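You operate a simulated robot arm through the tools that you are given. There is no shell and no other tool. Be economical: measure what you need, move in short steps, check, and stop when the job is done.

You are at the controls of a simulated robot arm. One attempt, no reset.

Task
Take the small orange screen and put it on the right end of the tub bench. Then put the orange measuring pot on the top of the small blue table. Then put the orange and purple tray on the wooden table away on the shelf under the wooden bench. Then take the black block from the top of the green cabinet and put it on the top of the wooden desk. Then put the green measuring pot in the bottom of the grey sink. Then switch the small steel switch on. Then close the grey table drawer. Then take the orange tray and leave it on the small grey screen. Then fetch the yellow sign and stand it on the grey metal tray. Then open the high cupboard door, put the green ribbon box from the floor of the high cupboard on the teal plate and shut the door again. Then open the top blue drawer, take the green and purple tray from the top of the wall bench and put it inside, then shut the drawer. Keep to this order. Set down upright: orange measuring pot, black block, green measuring pot, yellow sign.

It is judged by the outcome, as a careful person would: the job done as asked, and still so three seconds after it is handed in. It fails if anything else is knocked over, pushed out of place, dropped, spilled or broken.

Robot
A 7-joint arm with a two-finger parallel gripper on a trunk, on a base that drives. Base frame: it is fixed to the floor where the robot stands at the start and does not move with it; the origin is under the middle of the robot, x ahead of it, y to its left, z up; the surface under the hand at the start is at about z = 740. Lengths are in mm, angles in rad, forces in N, time in s.
With the tool pointing down near the work surface it reaches from about 300 to 720 mm from the robot's upright axis, wherever it stands. Its first joint turns from -2.897 to 2.897 rad. Places, roughly: black block (5x3x3 cm) [3200, -800, 1100]; bottom of the grey sink [-3400, 600, 700]; green and purple tray (6x5x4 cm) [5300, 7100, 900]; green measuring pot [-3250, -1250, 1000]; green ribbon box [5250, 7000, 1500]; grey metal tray (13x24x5 cm) [5700, 7000, 900]; grey table drawer [-800, 3000, 700]; high cupboard door [5100, 6900, 1700]; orange and purple tray (16x5x4 cm) [1000, 0, 800]; orange measuring pot [500, 250, 750]; orange tray (9x9x3 cm) [-1700, 4800, 1300]; right end of the tub bench [-3400, 100, 900]; shelf under the wooden bench [-3500, 3400, 400]; small grey screen [-3250, 3250, 1000]; small orange screen [500, 0, 750]; small steel switch [-600, 2500, 900]; teal plate (18x13x1 cm) [6200, 5200, 800]; top blue drawer [6000, 2200, 500]; top blue drawer inside [6100, 2200, 500]; top of the small blue table [2700, 4500, 800]; top of the wooden desk [5400, -2600, 900]; yellow sign [5000, 7000, 1000]. Payload 3.43 kg.
The tool frame sits at the grasp point between the pads (the TCP): z along the fingers, y along the line on which they close. The tips reach 34 mm beyond it. Largest opening 128 mm; finger width 24, thickness 12; the body of the gripper, 48 by 130 mm, starts 96 mm behind the TCP.
Orientation is told as [roll, pitch, yaw] about the base's x, y, z axes, in that order, counted from this pose: with the fingers straight down and closing along the base's y, the tool's x points along the base's -x, its y along +y and its z along -z.

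Tools
- The arm moves only by the tool nudge_tool. Its argument "series" is a list of rows, each a list of 7 numbers: the finger opening in mm, from 0 to 128, then the shift along the tool's x, y, z in units of 40 mm (1.0 is 40 mm), then the turn, a rotation vector about the tool's x, y, z in units of 4 degrees (1.0 is 4 degrees). In form: [[grip, tx, ty, tz, ax, ay, az], ...]. A call has 1 to 12 rows; each row shifts and turns the commanded pose from where the row before left it, along the tool's axes as they then stand. A call with a number of a shift or a turn outside -1 to 1 is refused whole. Each row takes 0.2 s and may step no farther than 50 mm and 0.15 rad from the row before; otherwise, or with a gripper value out of range, the whole call is refused. A pose out of reach is approached as far as the arm can. The call stops where the force on the tool passes 40 N (or 10 N more than at its start, if that is more) or the arm is blocked; 0.2 s more then pass. Each finger travels about 108 mm/s and halts on what it meets, pressing with about 41 N; the grip force reading is that of the motor and also rises with nothing between the fingers. The clock runs only during rows and for 0.2 s after the last one: add rows that do not move to give the fingers time. The reply holds the time, the measured pose of the TCP, the force on the tool along the base axes, the opening and the grip force, in the units named above and with some noise, with the torque about the TCP (base axes, N m) and any sound that the robot's microphone picked up.
- Cameras (640 x 400 px; columns grow to the right, rows downward): "scene" is now at [-17.8, 124.4, 1445.6]; the picture's right is [-0.10, -1.00, 0.00], its down [-0.72, 0.07, -0.69] and it looks along [0.69, -0.07, -0.72] (base axes); focal length 262 px, centre (320, 200). "wrist" rides on the gripper at [76, -11, -160] in the tool frame; the picture's right is [0.15, 0.99, 0.00], its down [-0.88, 0.13, -0.46] and it looks along [-0.45, 0.07, 0.89] (tool axes); focal length 234 px, centre (320, 200). There is no depth. A picture from a camera that has moved, and an enlarged one, comes with that camera's place and axes in the base frame and with its lens. The place of the scene camera against the robot may be out by one fixed shift of up to 25 mm in any direction.
- get_image(camera): a new picture of that camera. No time passes.
- slide_trunk(by): slides the trunk up (or, below 0, down) by that many mm; the arm and the scene camera ride with it, the base frame stays. It gives what a move gives, with no picture.
- roll_base(legs): drives the robot by 1 to 6 legs, each [ahead, left, turn to the left] in mm, mm and rad, along the robot's own axes; the way and the turn of a leg run together, so that a leg with both is an arc; at most 1500 mm and 3.142 rad a leg. The arm and the cameras ride along, it lands a little off, and it stops where it bumps. It gives what a move gives.
- head_to(pan, tilt): turns the head with the scene camera to pan (to the left, within 1.501 rad either way) and tilt (down, from -0.506 to 1.204), counted from straight ahead of the robot. It gives what a move gives.
- zoom(camera, box): a new picture of the part [left, top, right, bottom] of that camera's present view, enlarged. No time passes.
- sign_off(): hands the job in; it is judged then, once.

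Go step by step. Nothing tells you exact positions but the pictures and the camera data: compare them with the known pose of the tool, close in by small moves and look again before you grip or let go. The budget is 567 turns and 360 pictures, counting those below and the enlarged ones. Unless the task says otherwise, let go and move clear before handing in, and close with one line.

The tools are called after ">>>" by a JSON object that holds its "op" and its "data". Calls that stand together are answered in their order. nudge_tool: Moves the arm, as the interface text tells. Its arguments: {"type":"object","properties":{"series":{"type":"array","items":{"type":"array","items":{"type":"number"}}}},"required":["series"]} The other tools are called the same way: slide_trunk (by) slides the trunk up or down; roll_base (legs) drives the base; head_to (pan, tilt) turns the head that bears the scene camera; get_image (camera) takes a picture; zoom (camera, box) takes an enlarged picture of a part of a camera's view; sign_off () hands the job in.

At the start:

```text
time: 0.0
position: [375.5, 196.5, 1024.3]
tcp_rot: [0.001, -0.002, 0.001]
wrist_force: [-0.3, 0.2, 0.3]
ft_torque: [-0.03, 0.01, -0.01]
opening: 127.9
gripper_force: 0.0
trunk travel left (down, up): [-150.0, 174.0]
robot x, y, heading: [0.8, 4.3, -0.0]
head pan, tilt: [-0.096, 0.806]
```

scene: 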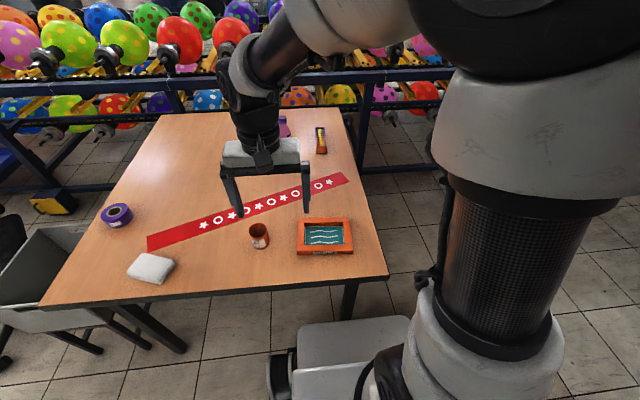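
wrist: 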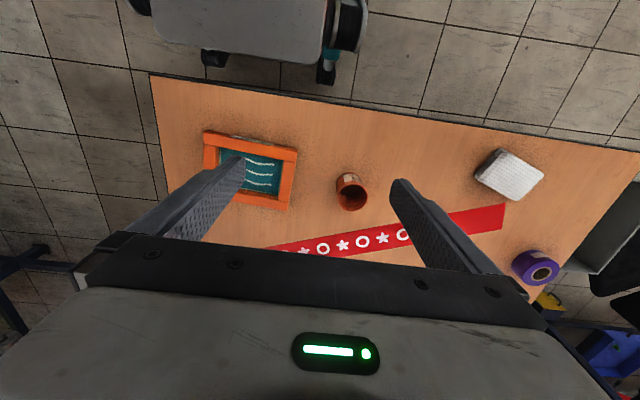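

I see the orange screen lying near [480, 70] on the wooden table, with the orange pot beside it. I'll take closer looks before gripping.

>>> {"op": "zoom", "data": {"camera": "wrist", "box": [160, 100, 400, 250]}}

>>> {"op": "zoom", "data": {"camera": "scene", "box": [220, 110, 380, 270]}}

```text
2.67 times, centred on (280, 175) of wrist
camera zoom: at [300.6, 184.6, 1184.5], right [-0.15, 0.99, 0.0], down [0.88, 0.13, 0.46], along [0.45, 0.07, -0.89], focal length 624 px, centre (427, 267)
```

zoom: 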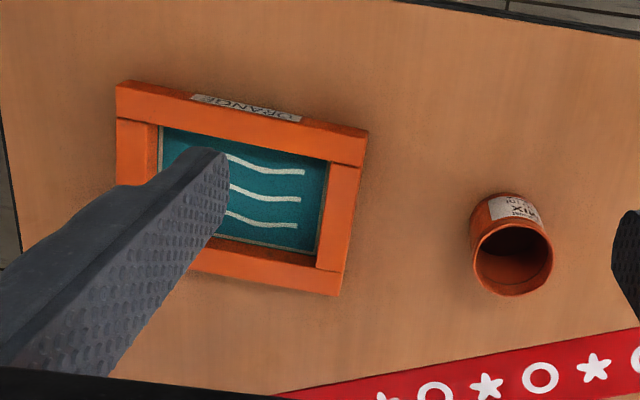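

```text
2.50 times, centred on (300, 190) of scene
camera zoom: at [-17.8, 124.4, 1445.6], right [-0.1, -1.0, 0.0], down [-0.72, 0.07, -0.69], along [0.69, -0.07, -0.72], focal length 655 px, centre (370, 225)
```

zoom: 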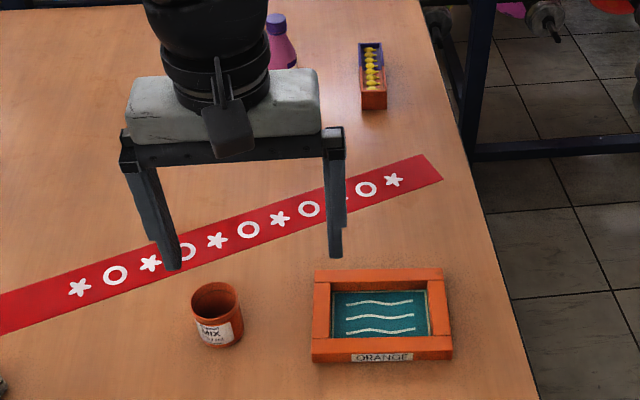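

The screen is a flat frame about 164 x 130 mm, too wide to span, so I'll grip its left bar. Moving above that bar and looking again.

>>> {"op": "nudge_tool", "data": {"series": [[100, -0.64, -0.31, 0.77, 0, 0, 0], [80, -0.64, -0.31, 0.77, 0, 0, 0], [70, -0.64, -0.31, 0.77, 0, 0, 0], [70, -0.64, -0.31, 0.77, 0, 0, 0], [70, 0, 0, 0, 0, 0, 0]]}}

>>> {"op": "get_image", "data": {"camera": "wrist"}}

>>> {"op": "zoom", "data": {"camera": "scene", "box": [220, 150, 380, 270]}}

```text
time: 1.2
position: [477.6, 146.3, 899.7]
tcp_rot: [0.001, -0.001, 0.0]
wrist_force: [-0.2, 0.5, 0.5]
ft_torque: [-0.02, 0.04, 0.01]
opening: 70.0
gripper_force: 0.0
trunk travel left (down, up): [-150.0, 174.0]
robot x, y, heading: [0.4, -1.6, -0.004]
head pan, tilt: [-0.096, 0.806]
```

```text
355 pictures are left
camera wrist: at [403.4, 134.3, 1059.4], right [-0.15, 0.99, 0.0], down [0.88, 0.13, 0.46], along [0.45, 0.07, -0.89], focal length 234 px, centre (320, 200)
```

wrist: 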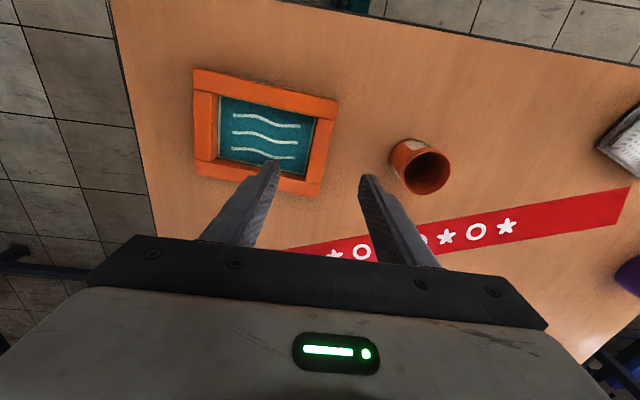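

```text
3.33 times, centred on (300, 210) of scene
camera zoom: at [-17.6, 124.3, 1445.6], right [-0.1, -1.0, 0.0], down [-0.72, 0.07, -0.69], along [0.69, -0.07, -0.72], focal length 873 px, centre (387, 167)
```

zoom: 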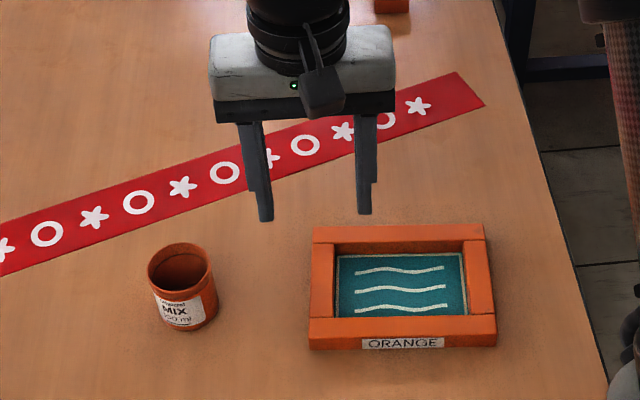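

The left bar runs at y≈146, right under the fingers. Descending over it.

>>> {"op": "nudge_tool", "data": {"series": [[70, -0.1, 0, 0.9, 0, 0, 0], [70, 0, 0, 0.9, 0, 0, 0], [70, 0, 0, 0.8, 0, 0, 0], [70, 0, 0, 0, 0, 0, 0]]}}

>>> {"op": "zoom", "data": {"camera": "scene", "box": [220, 150, 380, 270]}}

>>> {"op": "get_image", "data": {"camera": "wrist"}}

```text
time: 2.2
position: [479.9, 148.3, 796.8]
tcp_rot: [0.001, 0.002, 0.001]
wrist_force: [-0.8, 0.7, 0.0]
ft_torque: [-0.02, 0.01, 0.0]
opening: 69.9
gripper_force: 0.1
trunk travel left (down, up): [-150.0, 174.0]
robot x, y, heading: [0.8, -1.9, -0.001]
head pan, tilt: [-0.096, 0.806]
```

```text
3.33 times, centred on (300, 210) of scene
camera zoom: at [-17.7, 124.4, 1445.6], right [-0.1, -1.0, 0.0], down [-0.72, 0.07, -0.69], along [0.69, -0.07, -0.72], focal length 873 px, centre (387, 167)
```

zoom: 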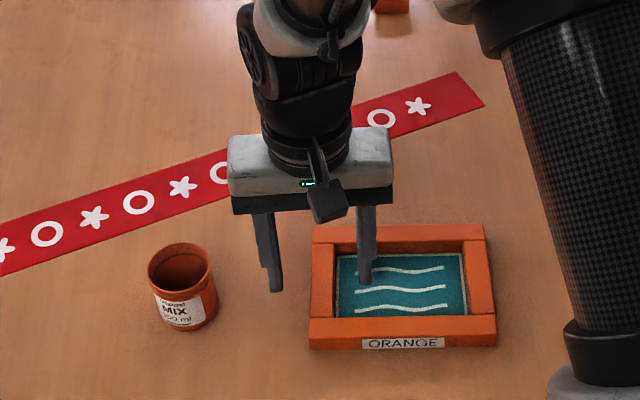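

```text
352 pictures are left
camera wrist: at [406.4, 135.4, 955.3], right [-0.15, 0.99, 0.0], down [0.88, 0.13, 0.46], along [0.45, 0.07, -0.89], focal length 234 px, centre (320, 200)
```

wrist: 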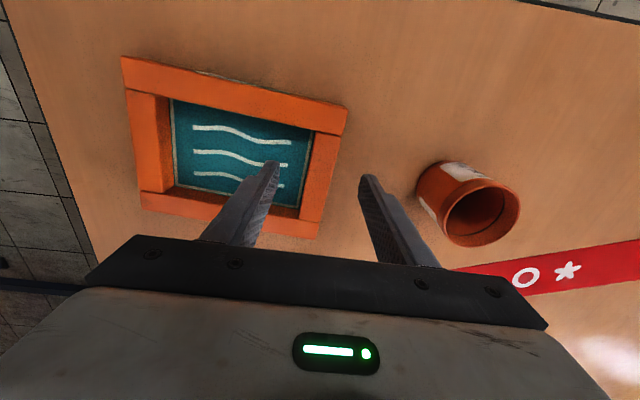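

The fingers straddle the left bar. Lowering a little more and closing.

>>> {"op": "nudge_tool", "data": {"series": [[70, 0, -0.03, 0.15, 0, 0, 0], [70, 0, 0, 0.15, 0, 0, 0], [40, 0, 0, 0, 0, 0, 0], [10, 0, 0, 0, 0, 0, 0], [10, 0, 0, 0, 0, 0, 0], [10, 0, 0, 0, 0, 0, 0]]}}

>>> {"op": "zoom", "data": {"camera": "scene", "box": [220, 150, 380, 270]}}

```text
time: 3.6
position: [481.8, 147.7, 784.5]
tcp_rot: [-0.001, -0.001, 0.0]
wrist_force: [0.6, 0.0, 0.0]
ft_torque: [-0.05, -0.09, 0.03]
opening: 21.3
gripper_force: 41.3
trunk travel left (down, up): [-150.0, 174.0]
robot x, y, heading: [-3.9, -1.1, 0.0]
head pan, tilt: [-0.096, 0.806]
```

```text
3.33 times, centred on (300, 210) of scene
camera zoom: at [-17.7, 124.3, 1445.6], right [-0.1, -1.0, 0.0], down [-0.72, 0.07, -0.69], along [0.69, -0.07, -0.72], focal length 873 px, centre (387, 167)
```

zoom: 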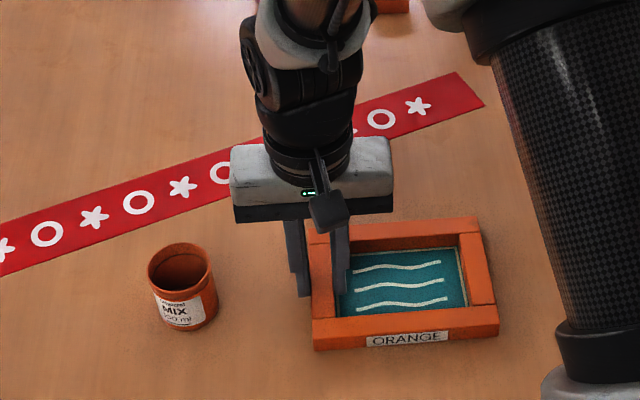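

The bar is gripped at 21 mm. Lifting and checking how it hangs.

>>> {"op": "nudge_tool", "data": {"series": [[10, 0, 0, -0.4, 0, 0, 0], [10, 0, 0, -0.5, 0, 0, 0], [10, 0, 0, -0.8, 0, 0, 0], [10, 0, 0, -0.8, 0, 0, 0], [10, 0, 0, -0.8, 0, 0, 0], [10, 0, 0, 0, 0, 0, 0]]}}

>>> {"op": "get_image", "data": {"camera": "scene"}}

```text
time: 5.0
position: [480.8, 145.0, 919.6]
tcp_rot: [0.0, 0.002, 0.001]
wrist_force: [-0.5, 0.2, -0.2]
ft_torque: [-0.01, 0.02, -0.03]
opening: 10.0
gripper_force: 0.0
trunk travel left (down, up): [-150.0, 174.0]
robot x, y, heading: [-4.6, -2.7, 0.001]
head pan, tilt: [-0.096, 0.806]
```

```text
350 pictures are left
camera scene: at [-17.9, 124.3, 1445.6], right [-0.1, -1.0, 0.0], down [-0.72, 0.07, -0.69], along [0.69, -0.07, -0.72], focal length 262 px, centre (320, 200)
```

scene: 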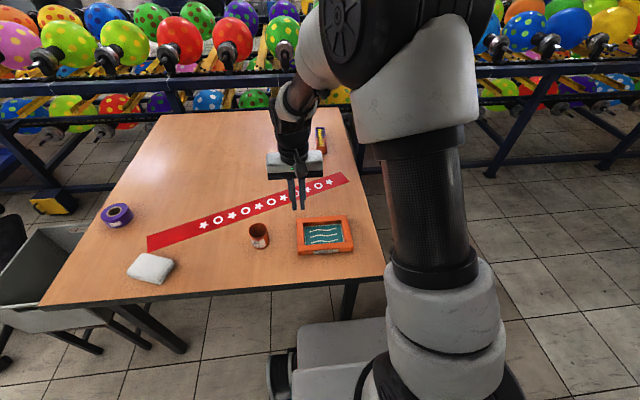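

The screen slipped back onto the table, still in place. I'll measure it better to choose a stronger grip.

>>> {"op": "get_image", "data": {"camera": "wrist"}}

>>> {"op": "zoom", "data": {"camera": "wrist", "box": [160, 50, 360, 210]}}

>>> {"op": "zoom", "data": {"camera": "scene", "box": [280, 200, 380, 270]}}

```text
349 pictures are left
camera wrist: at [406.2, 133.0, 1078.4], right [-0.15, 0.99, 0.0], down [0.88, 0.13, 0.46], along [0.45, 0.07, -0.89], focal length 234 px, centre (320, 200)
```

wrist: 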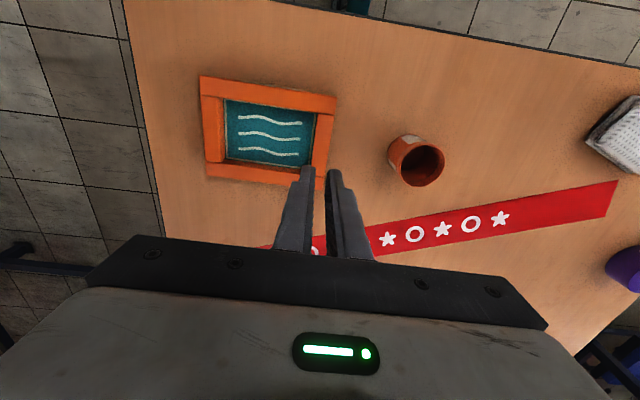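

```text
2.50 times, centred on (260, 130) of wrist
camera zoom: at [406.2, 133.0, 1078.4], right [-0.15, 0.99, 0.0], down [0.88, 0.13, 0.46], along [0.45, 0.07, -0.89], focal length 585 px, centre (470, 375)
```

zoom: 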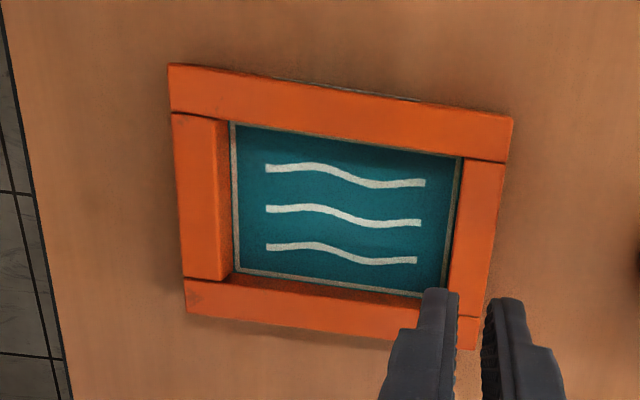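

```text
5.71 times, centred on (330, 235) of scene
camera zoom: at [-17.9, 124.3, 1445.6], right [-0.1, -1.0, 0.0], down [-0.72, 0.07, -0.69], along [0.69, -0.07, -0.72], focal length 1497 px, centre (263, 0)
```

zoom: 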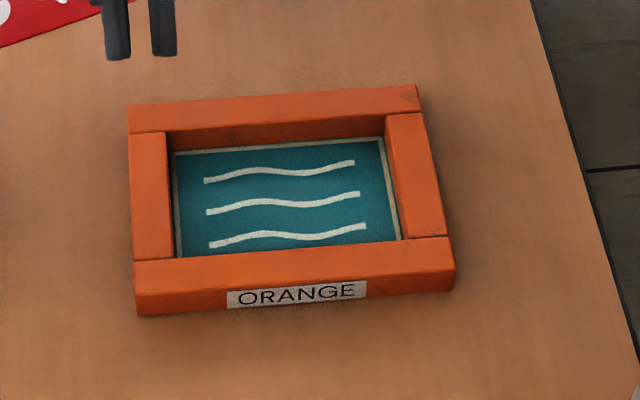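

All bars are about 25 mm tall and the whole is too tight to span (126 mm). I'll turn the hand 90° and grip the near bar deeper, which halves the lever arm.

>>> {"op": "nudge_tool", "data": {"series": [[70, 0, 0, 0, 0, 0, 0.9375], [70, 0, 0, 0, 0, 0, 0.9375], [70, 0, 0, 0, 0, 0, 0.9375], [70, 0, 0, 0, 0, 0, 0.9375], [70, 0, 0, 0, 0, 0, 0.9375], [70, 0, 0, 0, 0, 0, 0.9375], [70, 0, 0, 0, 0, 0, 0.9375], [70, 0, 0, 0, 0, 0, 0.9375], [70, 0, 0, 0, 0, 0, 0.9375], [70, 0, 0, 0, 0, 0, 0.9375], [70, 0, 0, 0, 0, 0, 0.9375], [70, 0, 0, 0, 0, 0, 0.9375]]}}

>>> {"op": "nudge_tool", "data": {"series": [[70, 0, 0, 0, 0, 0, 0.9375], [70, 0, 0, 0, 0, 0, 0.9375], [70, 0, 0, 0, 0, 0, 0.9375], [70, 0, 0, 0, 0, 0, 0.9375], [70, 0, 0, 0, 0, 0, 0.9375], [70, 0, 0, 0, 0, 0, 0.9375], [70, 0, 0, 0, 0, 0, 0.9375], [70, 0, 0, 0, 0, 0, 0.9375], [70, 0, 0, 0, 0, 0, 0.9375], [70, 0, 0, 0, 0, 0, 0.9375], [70, 0, 0, 0, 0, 0, 0.9375], [70, 0, 0, 0, 0, 0, 0.9375]]}}

```text
time: 7.6
position: [480.7, 145.5, 919.2]
tcp_rot: [0.0, 0.0, -0.783]
wrist_force: [0.3, 0.5, 0.1]
ft_torque: [0.01, -0.01, 0.01]
opening: 70.0
gripper_force: 0.1
trunk travel left (down, up): [-150.0, 174.0]
robot x, y, heading: [-4.2, 2.8, -0.001]
head pan, tilt: [-0.096, 0.806]
```

```text
time: 10.2
position: [481.6, 144.1, 918.2]
tcp_rot: [0.0, 0.001, -1.574]
wrist_force: [-0.3, 0.1, -0.7]
ft_torque: [0.01, 0.02, -0.03]
opening: 70.1
gripper_force: 0.0
trunk travel left (down, up): [-150.0, 174.0]
robot x, y, heading: [0.1, -1.7, 0.007]
head pan, tilt: [-0.096, 0.806]
```

Hand is now turned: tool x is +y, tool y is +x. Moving above the near bar.

>>> {"op": "nudge_tool", "data": {"series": [[70, -0.86, -0.61, 0, 0, 0, 0], [70, -0.86, -0.61, 0, 0, 0, 0], [70, 0, 0, 0.8, 0, 0, 0], [70, 0, 0, 0.8, 0, 0, 0], [70, 0, 0, 0, 0, 0, 0]]}}

>>> {"op": "get_image", "data": {"camera": "wrist"}}

>>> {"op": "zoom", "data": {"camera": "scene", "box": [260, 170, 400, 270]}}

```text
time: 11.4
position: [432.5, 77.6, 854.4]
tcp_rot: [0.0, -0.001, -1.57]
wrist_force: [0.7, 0.2, -0.3]
ft_torque: [0.01, -0.01, 0.04]
opening: 70.0
gripper_force: 0.0
trunk travel left (down, up): [-150.0, 174.0]
robot x, y, heading: [-0.8, 2.0, -0.0]
head pan, tilt: [-0.096, 0.806]
```

```text
346 pictures are left
camera wrist: at [422.4, 152.5, 1013.2], right [0.99, 0.15, 0.0], down [0.13, -0.88, 0.46], along [0.07, -0.45, -0.89], focal length 234 px, centre (320, 200)
```

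wrist: 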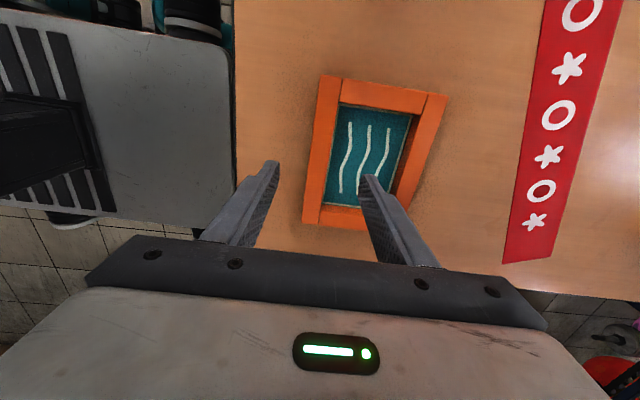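

```text
4.00 times, centred on (330, 220) of scene
camera zoom: at [-17.6, 124.4, 1445.6], right [-0.1, -1.0, 0.0], down [-0.72, 0.07, -0.69], along [0.69, -0.07, -0.72], focal length 1048 px, centre (280, 120)
```

zoom: 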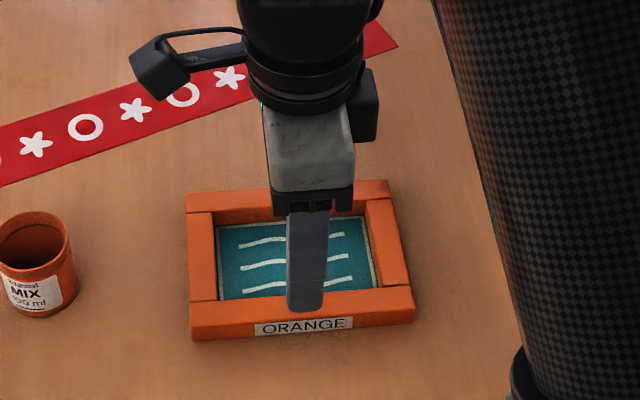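

Near bar is x≈424–447. Descending deep around it and closing.

>>> {"op": "nudge_tool", "data": {"series": [[70, 0, 0.08, 0.8, 0, 0, 0], [70, 0, 0, 0.7, 0, 0, 0], [70, 0, 0, 0.2, 0, 0, 0], [70, 0, 0, 0.15, 0, 0, 0], [70, 0, 0, 0, 0, 0, 0]]}}

```text
time: 12.6
position: [436.5, 76.8, 780.2]
tcp_rot: [0.0, -0.001, -1.57]
wrist_force: [-0.1, -0.6, -0.2]
ft_torque: [0.01, -0.03, -0.02]
opening: 69.9
gripper_force: 0.1
trunk travel left (down, up): [-150.0, 174.0]
robot x, y, heading: [2.0, -0.7, -0.002]
head pan, tilt: [-0.096, 0.806]
```

>>> {"op": "nudge_tool", "data": {"series": [[70, 0, 0, 0.08, 0, 0, 0], [40, 0, 0, 0, 0, 0, 0], [0, 0, 0, 0, 0, 0, 0], [0, 0, 0, 0, 0, 0, 0], [0, 0, 0, 0, 0, 0, 0], [0, 0, 0, -0.3, 0, 0, 0], [0, 0, 0, -0.3, 0, 0, 0], [0, 0, 0, 0, 0, 0, 0]]}}

>>> {"op": "zoom", "data": {"camera": "scene", "box": [260, 170, 400, 270]}}

```text
time: 14.4
position: [435.4, 77.4, 801.2]
tcp_rot: [-0.001, 0.003, -1.57]
wrist_force: [-0.8, 0.0, -2.0]
ft_torque: [0.03, 0.08, 0.02]
opening: 21.2
gripper_force: 41.1
trunk travel left (down, up): [-150.0, 174.0]
robot x, y, heading: [-1.3, -4.4, -0.001]
head pan, tilt: [-0.096, 0.806]
```

```text
4.00 times, centred on (330, 220) of scene
camera zoom: at [-17.7, 124.4, 1445.6], right [-0.1, -1.0, 0.0], down [-0.72, 0.07, -0.69], along [0.69, -0.07, -0.72], focal length 1048 px, centre (280, 120)
```

zoom: 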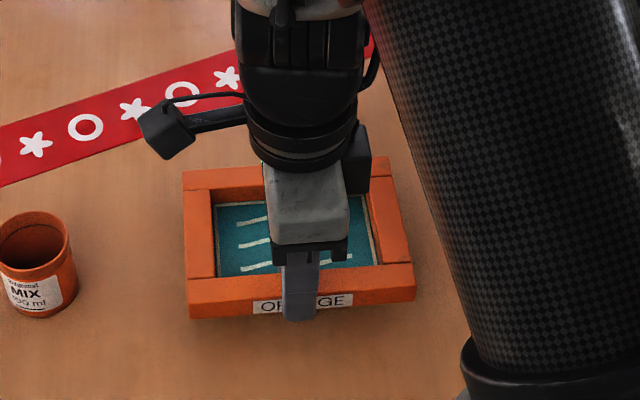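

It holds now, weight about 2 N. Lifting higher.

>>> {"op": "nudge_tool", "data": {"series": [[0, 0, 0, -0.6, 0, 0, 0], [0, 0, 0, -0.8, 0, 0, 0], [0, 0, 0, -0.8, 0, 0, 0], [0, 0, 0, -0.8, 0, 0, 0], [0, 0, 0, -0.8, 0, 0, 0], [0, 0, 0, -0.8, 0, 0, 0], [0, 0, 0, -0.8, 0, 0, 0], [0, 0, 0, 0, 0, 0, 0]]}}

>>> {"op": "get_image", "data": {"camera": "scene"}}

>>> {"op": "get_image", "data": {"camera": "wrist"}}

```text
time: 16.2
position: [435.8, 76.0, 1015.8]
tcp_rot: [-0.001, 0.0, -1.571]
wrist_force: [0.3, 0.6, -0.8]
ft_torque: [0.02, 0.07, -0.02]
opening: 21.6
gripper_force: 41.0
trunk travel left (down, up): [-150.0, 174.0]
robot x, y, heading: [-0.1, 2.2, -0.001]
head pan, tilt: [-0.096, 0.806]
```

```text
343 pictures are left
camera scene: at [-17.8, 124.3, 1445.6], right [-0.1, -1.0, 0.0], down [-0.72, 0.07, -0.69], along [0.69, -0.07, -0.72], focal length 262 px, centre (320, 200)
```

scene: 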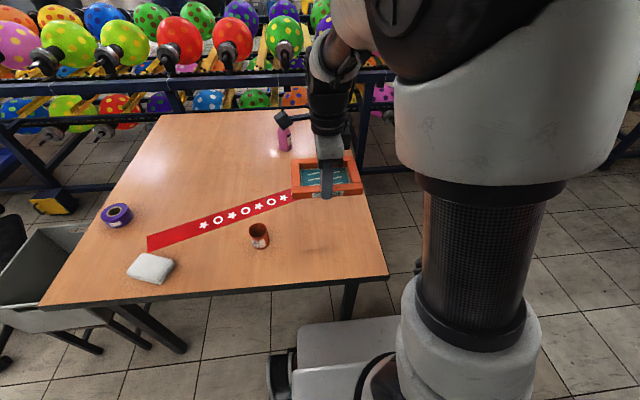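

```text
342 pictures are left
camera wrist: at [425.8, 150.8, 1175.4], right [0.99, 0.15, 0.0], down [0.13, -0.88, 0.46], along [0.07, -0.45, -0.89], focal length 234 px, centre (320, 200)
```

wrist: 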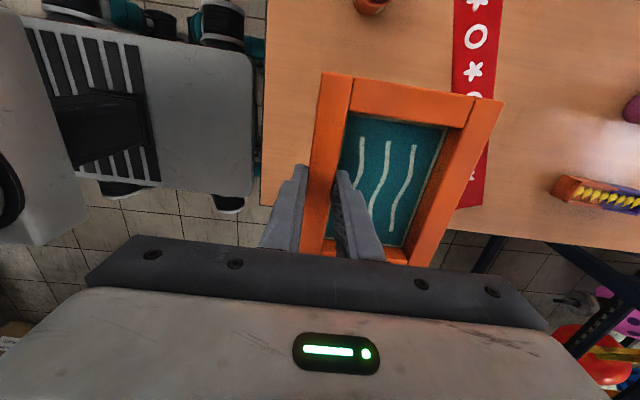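

The screen is held level. Now surveying the room before driving: looking left and right.

>>> {"op": "head_to", "data": {"pan": 1.5, "tilt": 0.3}}

>>> {"op": "get_image", "data": {"camera": "scene"}}

>>> {"op": "head_to", "data": {"pan": -1.5, "tilt": 0.3}}

>>> {"op": "get_image", "data": {"camera": "scene"}}

```text
time: 17.9
position: [436.2, 75.8, 1015.8]
tcp_rot: [0.001, 0.0, -1.57]
wrist_force: [-0.5, -0.1, -1.0]
ft_torque: [0.02, 0.12, -0.01]
opening: 21.0
gripper_force: 40.7
trunk travel left (down, up): [-150.0, 174.0]
robot x, y, heading: [-0.9, -2.9, -0.002]
head pan, tilt: [1.499, 0.3]
```

```text
341 pictures are left
camera scene: at [-90.9, 225.1, 1490.6], right [1.0, -0.07, 0.0], down [-0.02, -0.3, -0.96], along [0.07, 0.95, -0.3], focal length 262 px, centre (320, 200)
```

scene: 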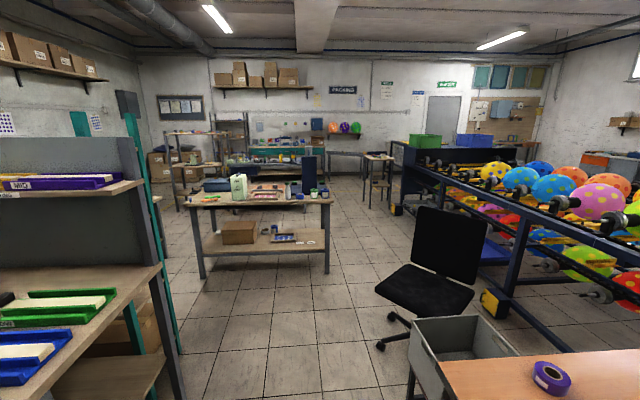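

```text
time: 20.5
position: [436.2, 74.5, 1016.0]
tcp_rot: [0.0, 0.0, -1.57]
wrist_force: [1.6, -1.4, -0.6]
ft_torque: [0.0, 0.05, 0.02]
opening: 21.2
gripper_force: 40.5
trunk travel left (down, up): [-150.0, 174.0]
robot x, y, heading: [-4.1, -3.6, 0.001]
head pan, tilt: [-1.499, 0.3]
```

```text
340 pictures are left
camera scene: at [-90.9, 38.9, 1490.6], right [-1.0, -0.07, 0.0], down [-0.02, 0.29, -0.96], along [0.07, -0.95, -0.3], focal length 262 px, centre (320, 200)
```

scene: 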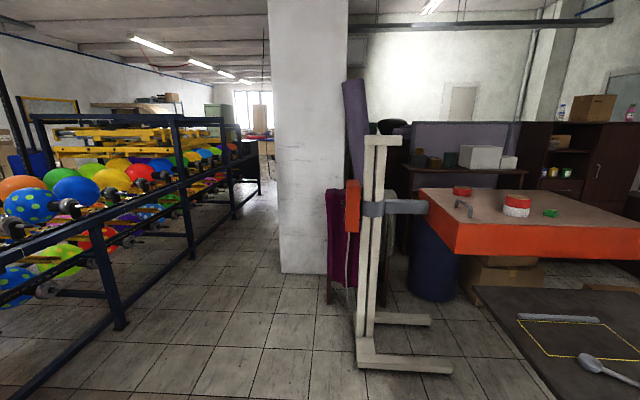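

There are benches behind on both sides. I'll back up a little, turn left 90° and look further around.

>>> {"op": "roll_base", "data": {"legs": [[-250, 0, 0], [0, 0, 1.57]]}}

>>> {"op": "head_to", "data": {"pan": 1.5, "tilt": 0.4}}

>>> {"op": "get_image", "data": {"camera": "scene"}}

>>> {"op": "head_to", "data": {"pan": 0.5, "tilt": 0.4}}

>>> {"op": "get_image", "data": {"camera": "scene"}}

```text
time: 26.2
position: [-329.9, 435.3, 1016.6]
tcp_rot: [0.0, 0.0, 0.0]
wrist_force: [-0.1, -0.7, -1.0]
ft_torque: [-0.08, 0.0, 0.01]
opening: 21.3
gripper_force: 40.6
trunk travel left (down, up): [-150.0, 174.0]
robot x, y, heading: [-254.1, 0.1, 1.576]
head pan, tilt: [-1.499, 0.3]
```

```text
time: 28.8
position: [-329.8, 436.0, 1015.9]
tcp_rot: [0.0, 0.001, 0.002]
wrist_force: [-0.4, 0.1, -1.7]
ft_torque: [-0.08, 0.03, -0.01]
opening: 21.0
gripper_force: 41.0
trunk travel left (down, up): [-150.0, 174.0]
robot x, y, heading: [-253.9, 1.5, 1.576]
head pan, tilt: [1.499, 0.4]
```

```text
339 pictures are left
camera scene: at [-493.5, -91.5, 1481.3], right [0.07, 1.0, 0.0], down [0.39, -0.03, -0.92], along [-0.92, 0.06, -0.39], focal length 262 px, centre (320, 200)
```

scene: 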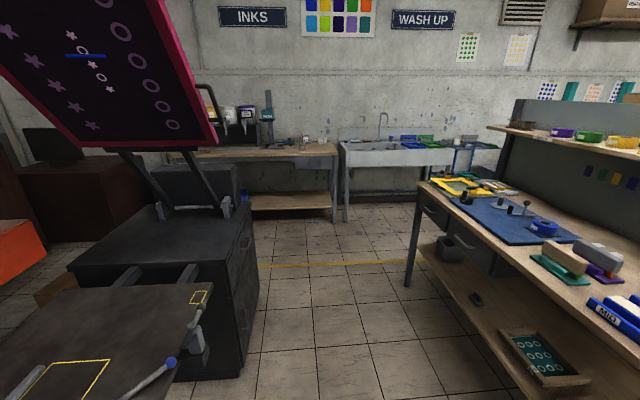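

```text
time: 30.1
position: [-330.3, 434.9, 1015.6]
tcp_rot: [0.001, 0.0, 0.002]
wrist_force: [-0.1, 0.0, -1.2]
ft_torque: [-0.05, -0.02, 0.0]
opening: 20.8
gripper_force: 40.9
trunk travel left (down, up): [-150.0, 174.0]
robot x, y, heading: [-254.6, -0.5, 1.575]
head pan, tilt: [0.499, 0.4]
```

```text
338 pictures are left
camera scene: at [-445.6, -16.8, 1481.3], right [0.88, 0.48, 0.0], down [0.19, -0.34, -0.92], along [-0.44, 0.81, -0.39], focal length 262 px, centre (320, 200)
```

scene: 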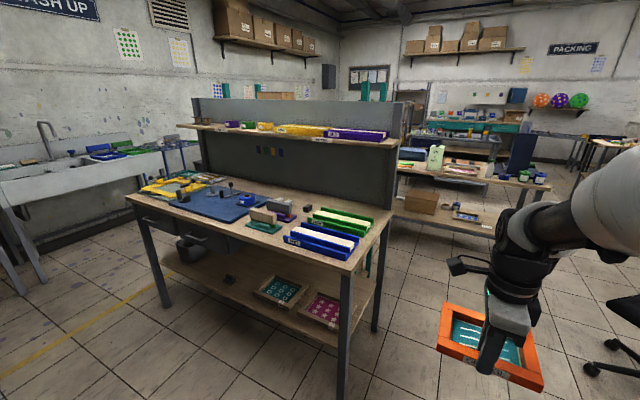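

I see the wash-up sink ahead-left with a wooden bench on its left (ink tubs). Zooming to identify the tub bench's right end.

>>> {"op": "head_to", "data": {"pan": 1.5, "tilt": 0.3}}

>>> {"op": "zoom", "data": {"camera": "scene", "box": [200, 70, 460, 230]}}

```text
time: 31.4
position: [-329.6, 435.0, 1015.7]
tcp_rot: [-0.001, 0.001, 0.001]
wrist_force: [-0.4, 0.2, -0.9]
ft_torque: [-0.04, -0.02, -0.04]
opening: 21.1
gripper_force: 41.0
trunk travel left (down, up): [-150.0, 174.0]
robot x, y, heading: [-250.9, 3.2, 1.571]
head pan, tilt: [1.499, 0.3]
```

```text
2.46 times, centred on (330, 150) of scene
camera zoom: at [-494.2, -91.5, 1490.6], right [0.07, 1.0, 0.0], down [0.29, -0.02, -0.96], along [-0.95, 0.07, -0.3], focal length 645 px, centre (295, 323)
```

zoom: 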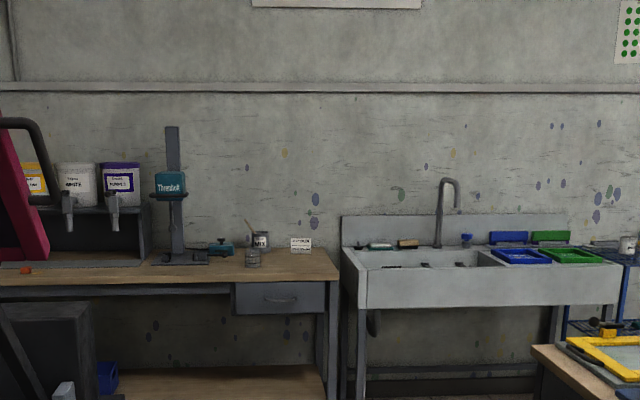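

The tub bench is the wooden one with ink tubs; its right end is next to the sink, front edge x≈-3000. The corridor at y≈-450…700 is clear, so I'll turn and drive down it.

>>> {"op": "roll_base", "data": {"legs": [[0, 0, 1.571], [900, -150, 0], [900, -20, 0]]}}

>>> {"op": "head_to", "data": {"pan": 0.0, "tilt": 0.5}}

>>> {"op": "get_image", "data": {"camera": "scene"}}

```text
time: 44.3
position: [-2475.7, 197.3, 1014.7]
tcp_rot: [-0.001, 0.0, 1.525]
wrist_force: [0.6, -0.2, -1.6]
ft_torque: [-0.03, -0.05, -0.01]
opening: 21.4
gripper_force: 41.3
trunk travel left (down, up): [-150.0, 174.0]
robot x, y, heading: [-2035.9, 255.7, 3.097]
head pan, tilt: [1.499, 0.3]
```

```text
time: 45.9
position: [-2475.9, 198.1, 1016.1]
tcp_rot: [0.002, 0.001, 1.526]
wrist_force: [-0.3, 1.3, -1.3]
ft_torque: [-0.01, -0.11, -0.02]
opening: 21.1
gripper_force: 41.2
trunk travel left (down, up): [-150.0, 174.0]
robot x, y, heading: [-2038.0, 253.0, 3.096]
head pan, tilt: [0.0, 0.499]
```

```text
336 pictures are left
camera scene: at [-2053.0, 105.0, 1472.2], right [0.05, 1.0, 0.0], down [0.48, -0.02, -0.88], along [-0.88, 0.04, -0.48], focal length 262 px, centre (320, 200)
```

scene: 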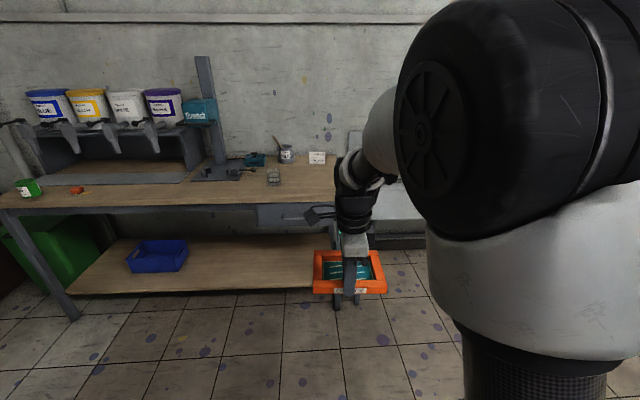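

Bench top is about z=870, front edge x≈-3120, and the right end is free. Driving closer.

>>> {"op": "roll_base", "data": {"legs": [[0, 0, 0.045], [650, 55, 0]]}}

>>> {"op": "get_image", "data": {"camera": "wrist"}}

>>> {"op": "get_image", "data": {"camera": "scene"}}

```text
time: 49.9
position: [-3121.2, 132.5, 1015.7]
tcp_rot: [0.0, -0.001, 1.559]
wrist_force: [0.5, 0.4, -2.0]
ft_torque: [-0.02, -0.07, -0.03]
opening: 21.2
gripper_force: 40.8
trunk travel left (down, up): [-150.0, 174.0]
robot x, y, heading: [-2687.9, 201.6, 3.128]
head pan, tilt: [0.0, 0.499]
```

```text
335 pictures are left
camera wrist: at [-3109.3, 56.9, 1175.0], right [-0.99, -0.13, 0.0], down [-0.12, 0.88, 0.46], along [-0.06, 0.45, -0.89], focal length 234 px, centre (320, 200)
```

wrist: 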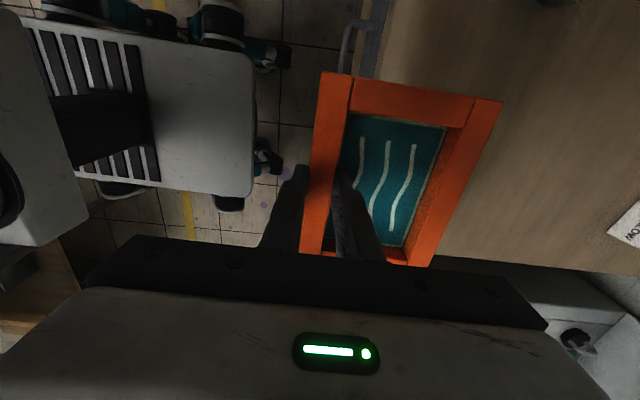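

```text
334 pictures are left
camera scene: at [-2694.8, 55.4, 1472.2], right [0.01, 1.0, 0.0], down [0.48, -0.01, -0.88], along [-0.88, 0.01, -0.48], focal length 262 px, centre (320, 200)
```

scene: 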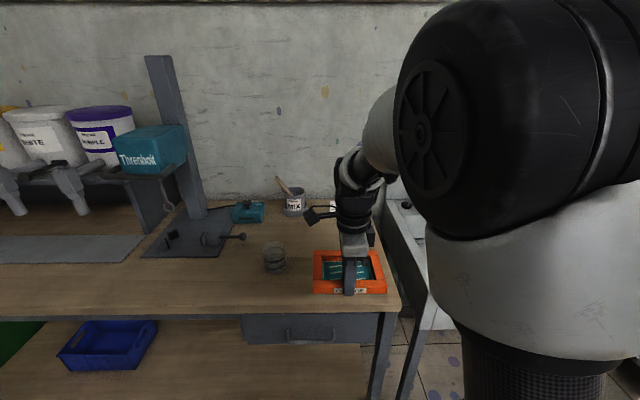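

Bench right end is clear for x -3190…-3520, y -40…270. Extending the arm 167 mm and lowering.

>>> {"op": "nudge_tool", "data": {"series": [[0, 0, 0.85, 0, 0, 0, 0], [0, 0, 0.85, 0, 0, 0, 0], [0, 0, 0.85, 0, 0, 0, 0], [0, 0, 0.85, 0, 0, 0, 0], [0, 0, 0.8, 0, 0, 0, 0], [0, 0, 0, 0.6, 0, 0, 0], [0, 0, 0, 0.6, 0, 0, 0], [0, 0, 0, 0.5, 0, 0, 0], [0, 0, 0, 0, 0, 0, 0]]}}

>>> {"op": "get_image", "data": {"camera": "wrist"}}

>>> {"op": "zoom", "data": {"camera": "scene", "box": [230, 160, 430, 320]}}

```text
time: 51.9
position: [-3289.5, 136.2, 950.3]
tcp_rot: [0.0, 0.001, 1.558]
wrist_force: [-0.7, -0.5, -2.0]
ft_torque: [-0.04, -0.06, -0.01]
opening: 21.1
gripper_force: 41.3
trunk travel left (down, up): [-150.0, 174.0]
robot x, y, heading: [-2685.3, 200.7, 3.131]
head pan, tilt: [0.0, 0.499]
```

```text
333 pictures are left
camera wrist: at [-3276.9, 59.1, 1108.9], right [-0.99, -0.13, 0.0], down [-0.12, 0.88, 0.46], along [-0.06, 0.45, -0.89], focal length 234 px, centre (320, 200)
```

wrist: 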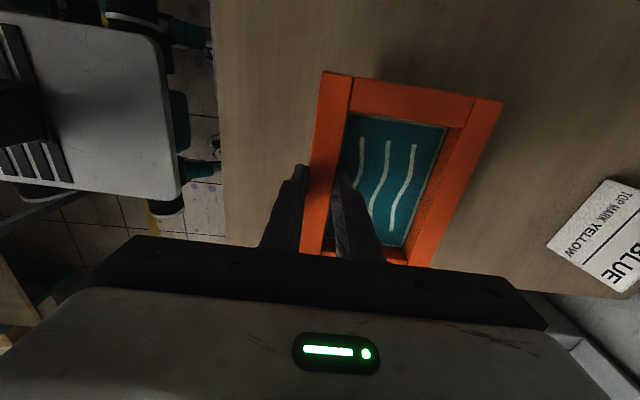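

```text
2.50 times, centred on (330, 240) of scene
camera zoom: at [-2695.0, 55.4, 1472.2], right [0.01, 1.0, 0.0], down [0.48, -0.01, -0.88], along [-0.88, 0.01, -0.48], focal length 655 px, centre (295, 100)
```

zoom: 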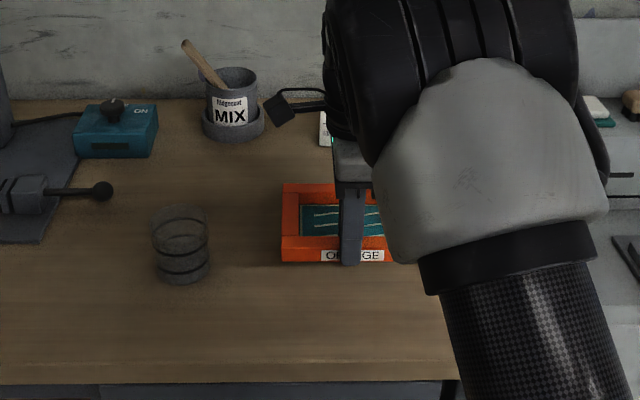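

Space is clear around the screen (a "BLUE" card lies beyond). Lowering gently until touch.

>>> {"op": "nudge_tool", "data": {"series": [[0, 0, 0, 0.3, 0, 0, 0], [0, 0, 0, 0.3, 0, 0, 0], [0, 0, 0, 0.2, 0, 0, 0], [0, 0, 0, 0.1, 0, 0, 0], [0, 0, 0, 0.1, 0, 0, 0], [0, 0, 0, 0, 0, 0, 0]]}}

```text
time: 53.3
position: [-3289.6, 135.2, 908.6]
tcp_rot: [0.001, -0.001, 1.558]
wrist_force: [0.5, 0.0, -1.8]
ft_torque: [-0.03, -0.11, 0.02]
opening: 21.0
gripper_force: 41.5
trunk travel left (down, up): [-150.0, 174.0]
robot x, y, heading: [-2683.3, 204.6, 3.13]
head pan, tilt: [0.0, 0.499]
```

>>> {"op": "nudge_tool", "data": {"series": [[0, 0, 0, 0.1, 0, 0, 0], [0, 0, 0, 0.1, 0, 0, 0], [0, 0, 0, 0.1, 0, 0, 0], [0, 0, 0, 0.1, 0, 0, 0], [0, 0, 0, 0, 0, 0, 0]]}}

>>> {"op": "zoom", "data": {"camera": "scene", "box": [230, 160, 430, 320]}}

```text
time: 54.5
position: [-3289.1, 136.6, 896.1]
tcp_rot: [0.008, 0.002, 1.559]
wrist_force: [5.7, -1.2, 37.4]
ft_torque: [0.12, -0.28, -0.01]
opening: 21.3
gripper_force: 40.8
trunk travel left (down, up): [-150.0, 174.0]
robot x, y, heading: [-2684.9, 204.7, 3.128]
head pan, tilt: [0.0, 0.499]
```

```text
2.50 times, centred on (330, 240) of scene
camera zoom: at [-2691.4, 55.6, 1472.7], right [0.01, 1.0, 0.0], down [0.48, -0.01, -0.88], along [-0.88, 0.01, -0.48], focal length 655 px, centre (295, 100)
```

zoom: 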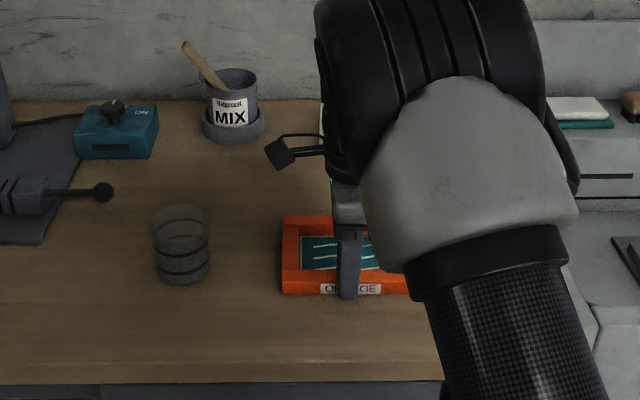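

Touched down (bench top ≈ 860). Relieving, opening, rising clear.

>>> {"op": "nudge_tool", "data": {"series": [[0, 0, 0, -0.06, 0, 0, 0], [50, 0, 0, 0, 0, 0, 0], [50, 0, 0, 0, 0, 0, 0], [50, 0, 0, 0, 0, 0, 0], [50, 0, 0, -0.5, 0, 0, 0], [50, 0, 0, -0.8, 0, 0, 0], [50, 0, 0, -0.8, 0, 0, 0], [50, 0, 0, -0.8, 0, 0, 0], [50, 0, 0, 0, 0, 0, 0]]}}

>>> {"op": "get_image", "data": {"camera": "wrist"}}

```text
time: 56.5
position: [-3289.6, 133.9, 1011.1]
tcp_rot: [-0.001, 0.0, 1.559]
wrist_force: [0.3, 0.3, 0.3]
ft_torque: [-0.02, -0.01, 0.0]
opening: 50.1
gripper_force: 0.1
trunk travel left (down, up): [-150.0, 174.0]
robot x, y, heading: [-2685.4, 200.1, 3.129]
head pan, tilt: [0.0, 0.499]
```

```text
330 pictures are left
camera wrist: at [-3277.9, 58.1, 1169.3], right [-0.99, -0.13, 0.0], down [-0.12, 0.88, 0.46], along [-0.06, 0.45, -0.89], focal length 234 px, centre (320, 200)
```

wrist: 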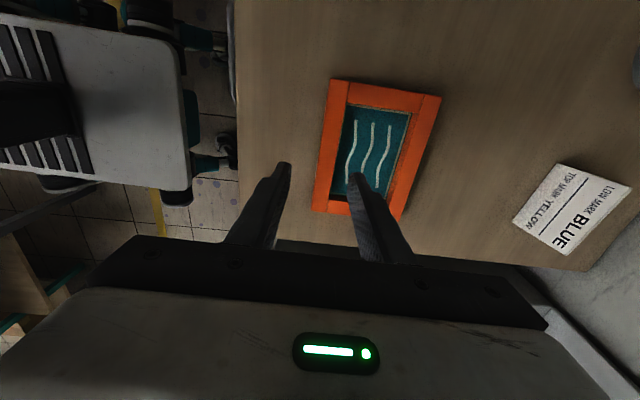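

Screen is placed. Next the orange pot: retracting the arm and reversing down the corridor, then turning round to the wooden table.

>>> {"op": "nudge_tool", "data": {"series": [[50, 0, -0.85, 0, 0, 0, 0], [50, 0, -0.85, 0, 0, 0, 0], [50, 0, -0.85, 0, 0, 0, 0], [50, 0, -0.85, 0, 0, 0, 0], [50, 0, -0.8, 0, 0, 0, 0]]}}

>>> {"op": "roll_base", "data": {"legs": [[-1200, 0, 0], [-1100, 0, 0], [0, 0, -1.57], [0, 0, -1.57]]}}

>>> {"op": "head_to", "data": {"pan": -0.1, "tilt": 0.7}}

>>> {"op": "get_image", "data": {"camera": "scene"}}

```text
time: 57.7
position: [-3121.6, 133.8, 1012.0]
tcp_rot: [-0.001, 0.0, 1.56]
wrist_force: [-0.3, -0.2, 0.6]
ft_torque: [-0.03, -0.03, 0.02]
opening: 49.8
gripper_force: 0.0
trunk travel left (down, up): [-150.0, 174.0]
robot x, y, heading: [-2681.3, 204.5, 3.13]
head pan, tilt: [0.0, 0.499]
```

```text
time: 76.9
position: [41.5, 283.4, 1011.1]
tcp_rot: [0.001, -0.001, -1.587]
wrist_force: [-0.3, -0.3, -0.3]
ft_torque: [-0.01, 0.02, 0.02]
opening: 50.0
gripper_force: 0.0
trunk travel left (down, up): [-150.0, 174.0]
robot x, y, heading: [-395.5, 217.6, -0.013]
head pan, tilt: [0.0, 0.499]
```

```text
time: 77.6
position: [41.1, 283.2, 1012.1]
tcp_rot: [0.001, 0.0, -1.588]
wrist_force: [0.4, -0.3, 0.0]
ft_torque: [0.02, 0.0, -0.03]
opening: 50.0
gripper_force: 0.0
trunk travel left (down, up): [-150.0, 174.0]
robot x, y, heading: [-397.1, 215.9, -0.02]
head pan, tilt: [-0.099, 0.7]
```

```text
329 pictures are left
camera scene: at [-406.9, 340.0, 1454.5], right [-0.12, -0.99, 0.0], down [-0.64, 0.07, -0.77], along [0.76, -0.09, -0.64], focal length 262 px, centre (320, 200)
```

scene: 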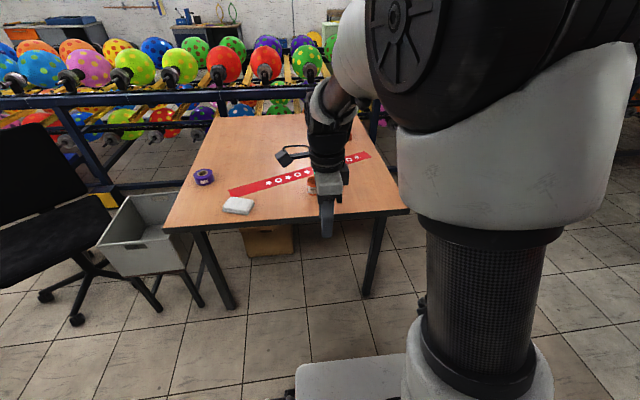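

Pot seen at about [482, 277]. Driving up to the table.

>>> {"op": "roll_base", "data": {"legs": [[370, 0, 0.018]]}}

>>> {"op": "get_image", "data": {"camera": "wrist"}}

```text
time: 80.0
position: [411.1, 287.7, 1009.5]
tcp_rot: [0.001, 0.001, -1.572]
wrist_force: [-0.6, 0.5, -1.2]
ft_torque: [-0.01, 0.0, 0.03]
opening: 50.2
gripper_force: 0.0
trunk travel left (down, up): [-150.0, 174.0]
robot x, y, heading: [-27.0, 212.8, 0.001]
head pan, tilt: [-0.099, 0.7]
```

```text
328 pictures are left
camera wrist: at [400.5, 363.5, 1169.9], right [0.99, 0.15, 0.0], down [0.13, -0.88, 0.46], along [0.07, -0.45, -0.89], focal length 234 px, centre (320, 200)
```

wrist: 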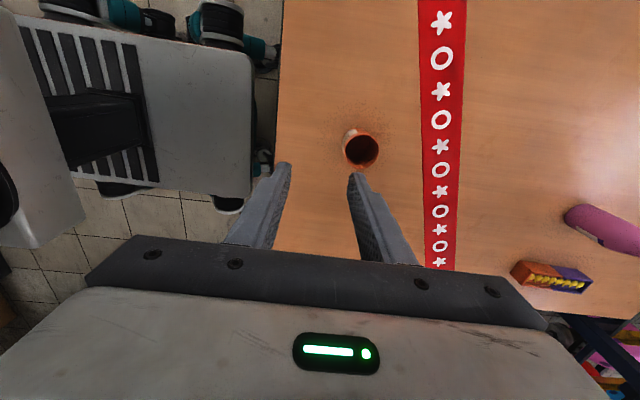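

Pot rim centre confirmed at [482, 278], ~52 mm wide. Moving above it with fingers wide.

>>> {"op": "nudge_tool", "data": {"series": [[90, -0.12, 0.88, 0, 0, 0, 0], [110, -0.12, 0.89, 0, 0, 0, 0], [110, 0, 0, 0.9, 0, 0, 0], [110, 0, 0, 0.9, 0, 0, 0], [110, 0, 0, 0.9, 0, 0, 0], [110, 0, 0, 0, 0, 0, 0]]}}

>>> {"op": "get_image", "data": {"camera": "wrist"}}

>>> {"op": "zoom", "data": {"camera": "scene", "box": [220, 160, 420, 290]}}

```text
time: 81.4
position: [481.3, 278.6, 903.8]
tcp_rot: [0.0, 0.0, -1.571]
wrist_force: [-0.8, 0.4, -0.2]
ft_torque: [-0.02, 0.01, -0.03]
opening: 110.1
gripper_force: 0.1
trunk travel left (down, up): [-150.0, 174.0]
robot x, y, heading: [-28.5, 212.7, -0.0]
head pan, tilt: [-0.099, 0.7]
```

```text
327 pictures are left
camera wrist: at [470.7, 353.5, 1062.5], right [0.99, 0.15, 0.0], down [0.13, -0.88, 0.46], along [0.07, -0.45, -0.89], focal length 234 px, centre (320, 200)
```

wrist: 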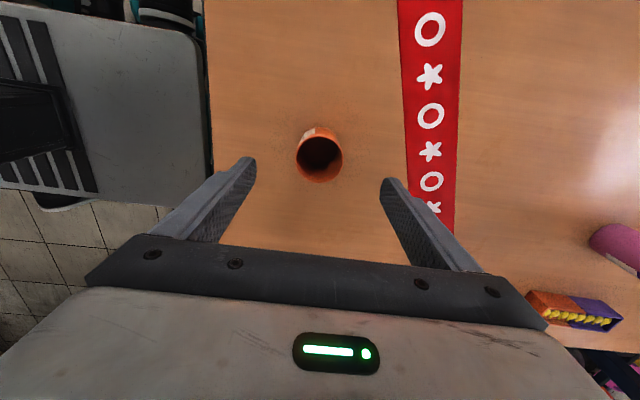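

```text
3.08 times, centred on (320, 225) of scene
camera zoom: at [-38.6, 336.8, 1454.5], right [-0.1, -1.0, 0.0], down [-0.64, 0.06, -0.76], along [0.76, -0.08, -0.64], focal length 806 px, centre (320, 123)
```

zoom: 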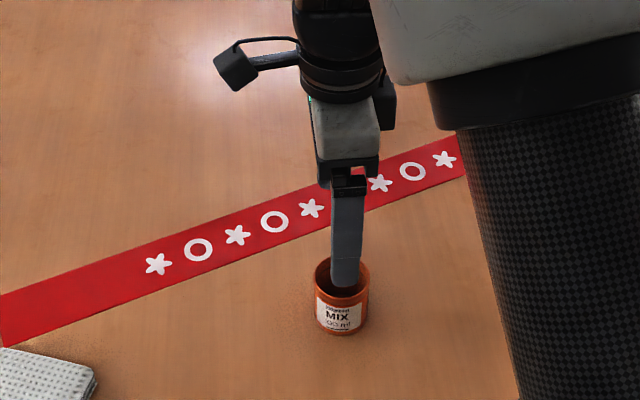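

Centred. Descending around the pot and closing.

>>> {"op": "nudge_tool", "data": {"series": [[110, -0.1, 0.04, 0.8, 0, 0, 0], [110, 0, 0, 0.8, 0, 0, 0], [110, 0, 0, 0.8, 0, 0, 0], [110, 0, 0, 0.4, 0, 0, 0], [80, 0, 0, 0, 0, 0, 0], [50, 0, 0, 0, 0, 0, 0], [30, 0, 0, 0, 0, 0, 0], [0, 0, 0, 0, 0, 0, 0], [0, 0, 0, 0, 0, 0, 0], [0, 0, 0, 0, 0, 0, 0]]}}

>>> {"op": "zoom", "data": {"camera": "scene", "box": [220, 160, 420, 290]}}

```text
time: 83.6
position: [484.9, 276.2, 793.0]
tcp_rot: [0.001, 0.001, -1.57]
wrist_force: [0.0, -0.2, 0.1]
ft_torque: [-0.01, 0.0, 0.01]
opening: 54.4
gripper_force: 41.3
trunk travel left (down, up): [-150.0, 174.0]
robot x, y, heading: [-24.3, 212.1, 0.0]
head pan, tilt: [-0.099, 0.7]
```

```text
3.08 times, centred on (320, 225) of scene
camera zoom: at [-38.7, 336.8, 1454.5], right [-0.1, -1.0, 0.0], down [-0.64, 0.06, -0.76], along [0.76, -0.08, -0.64], focal length 806 px, centre (320, 123)
```

zoom: 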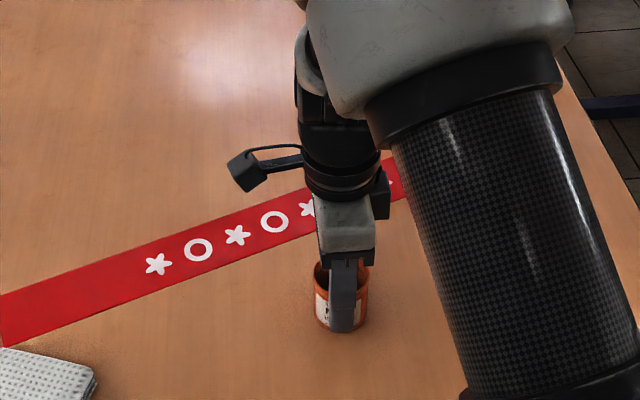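

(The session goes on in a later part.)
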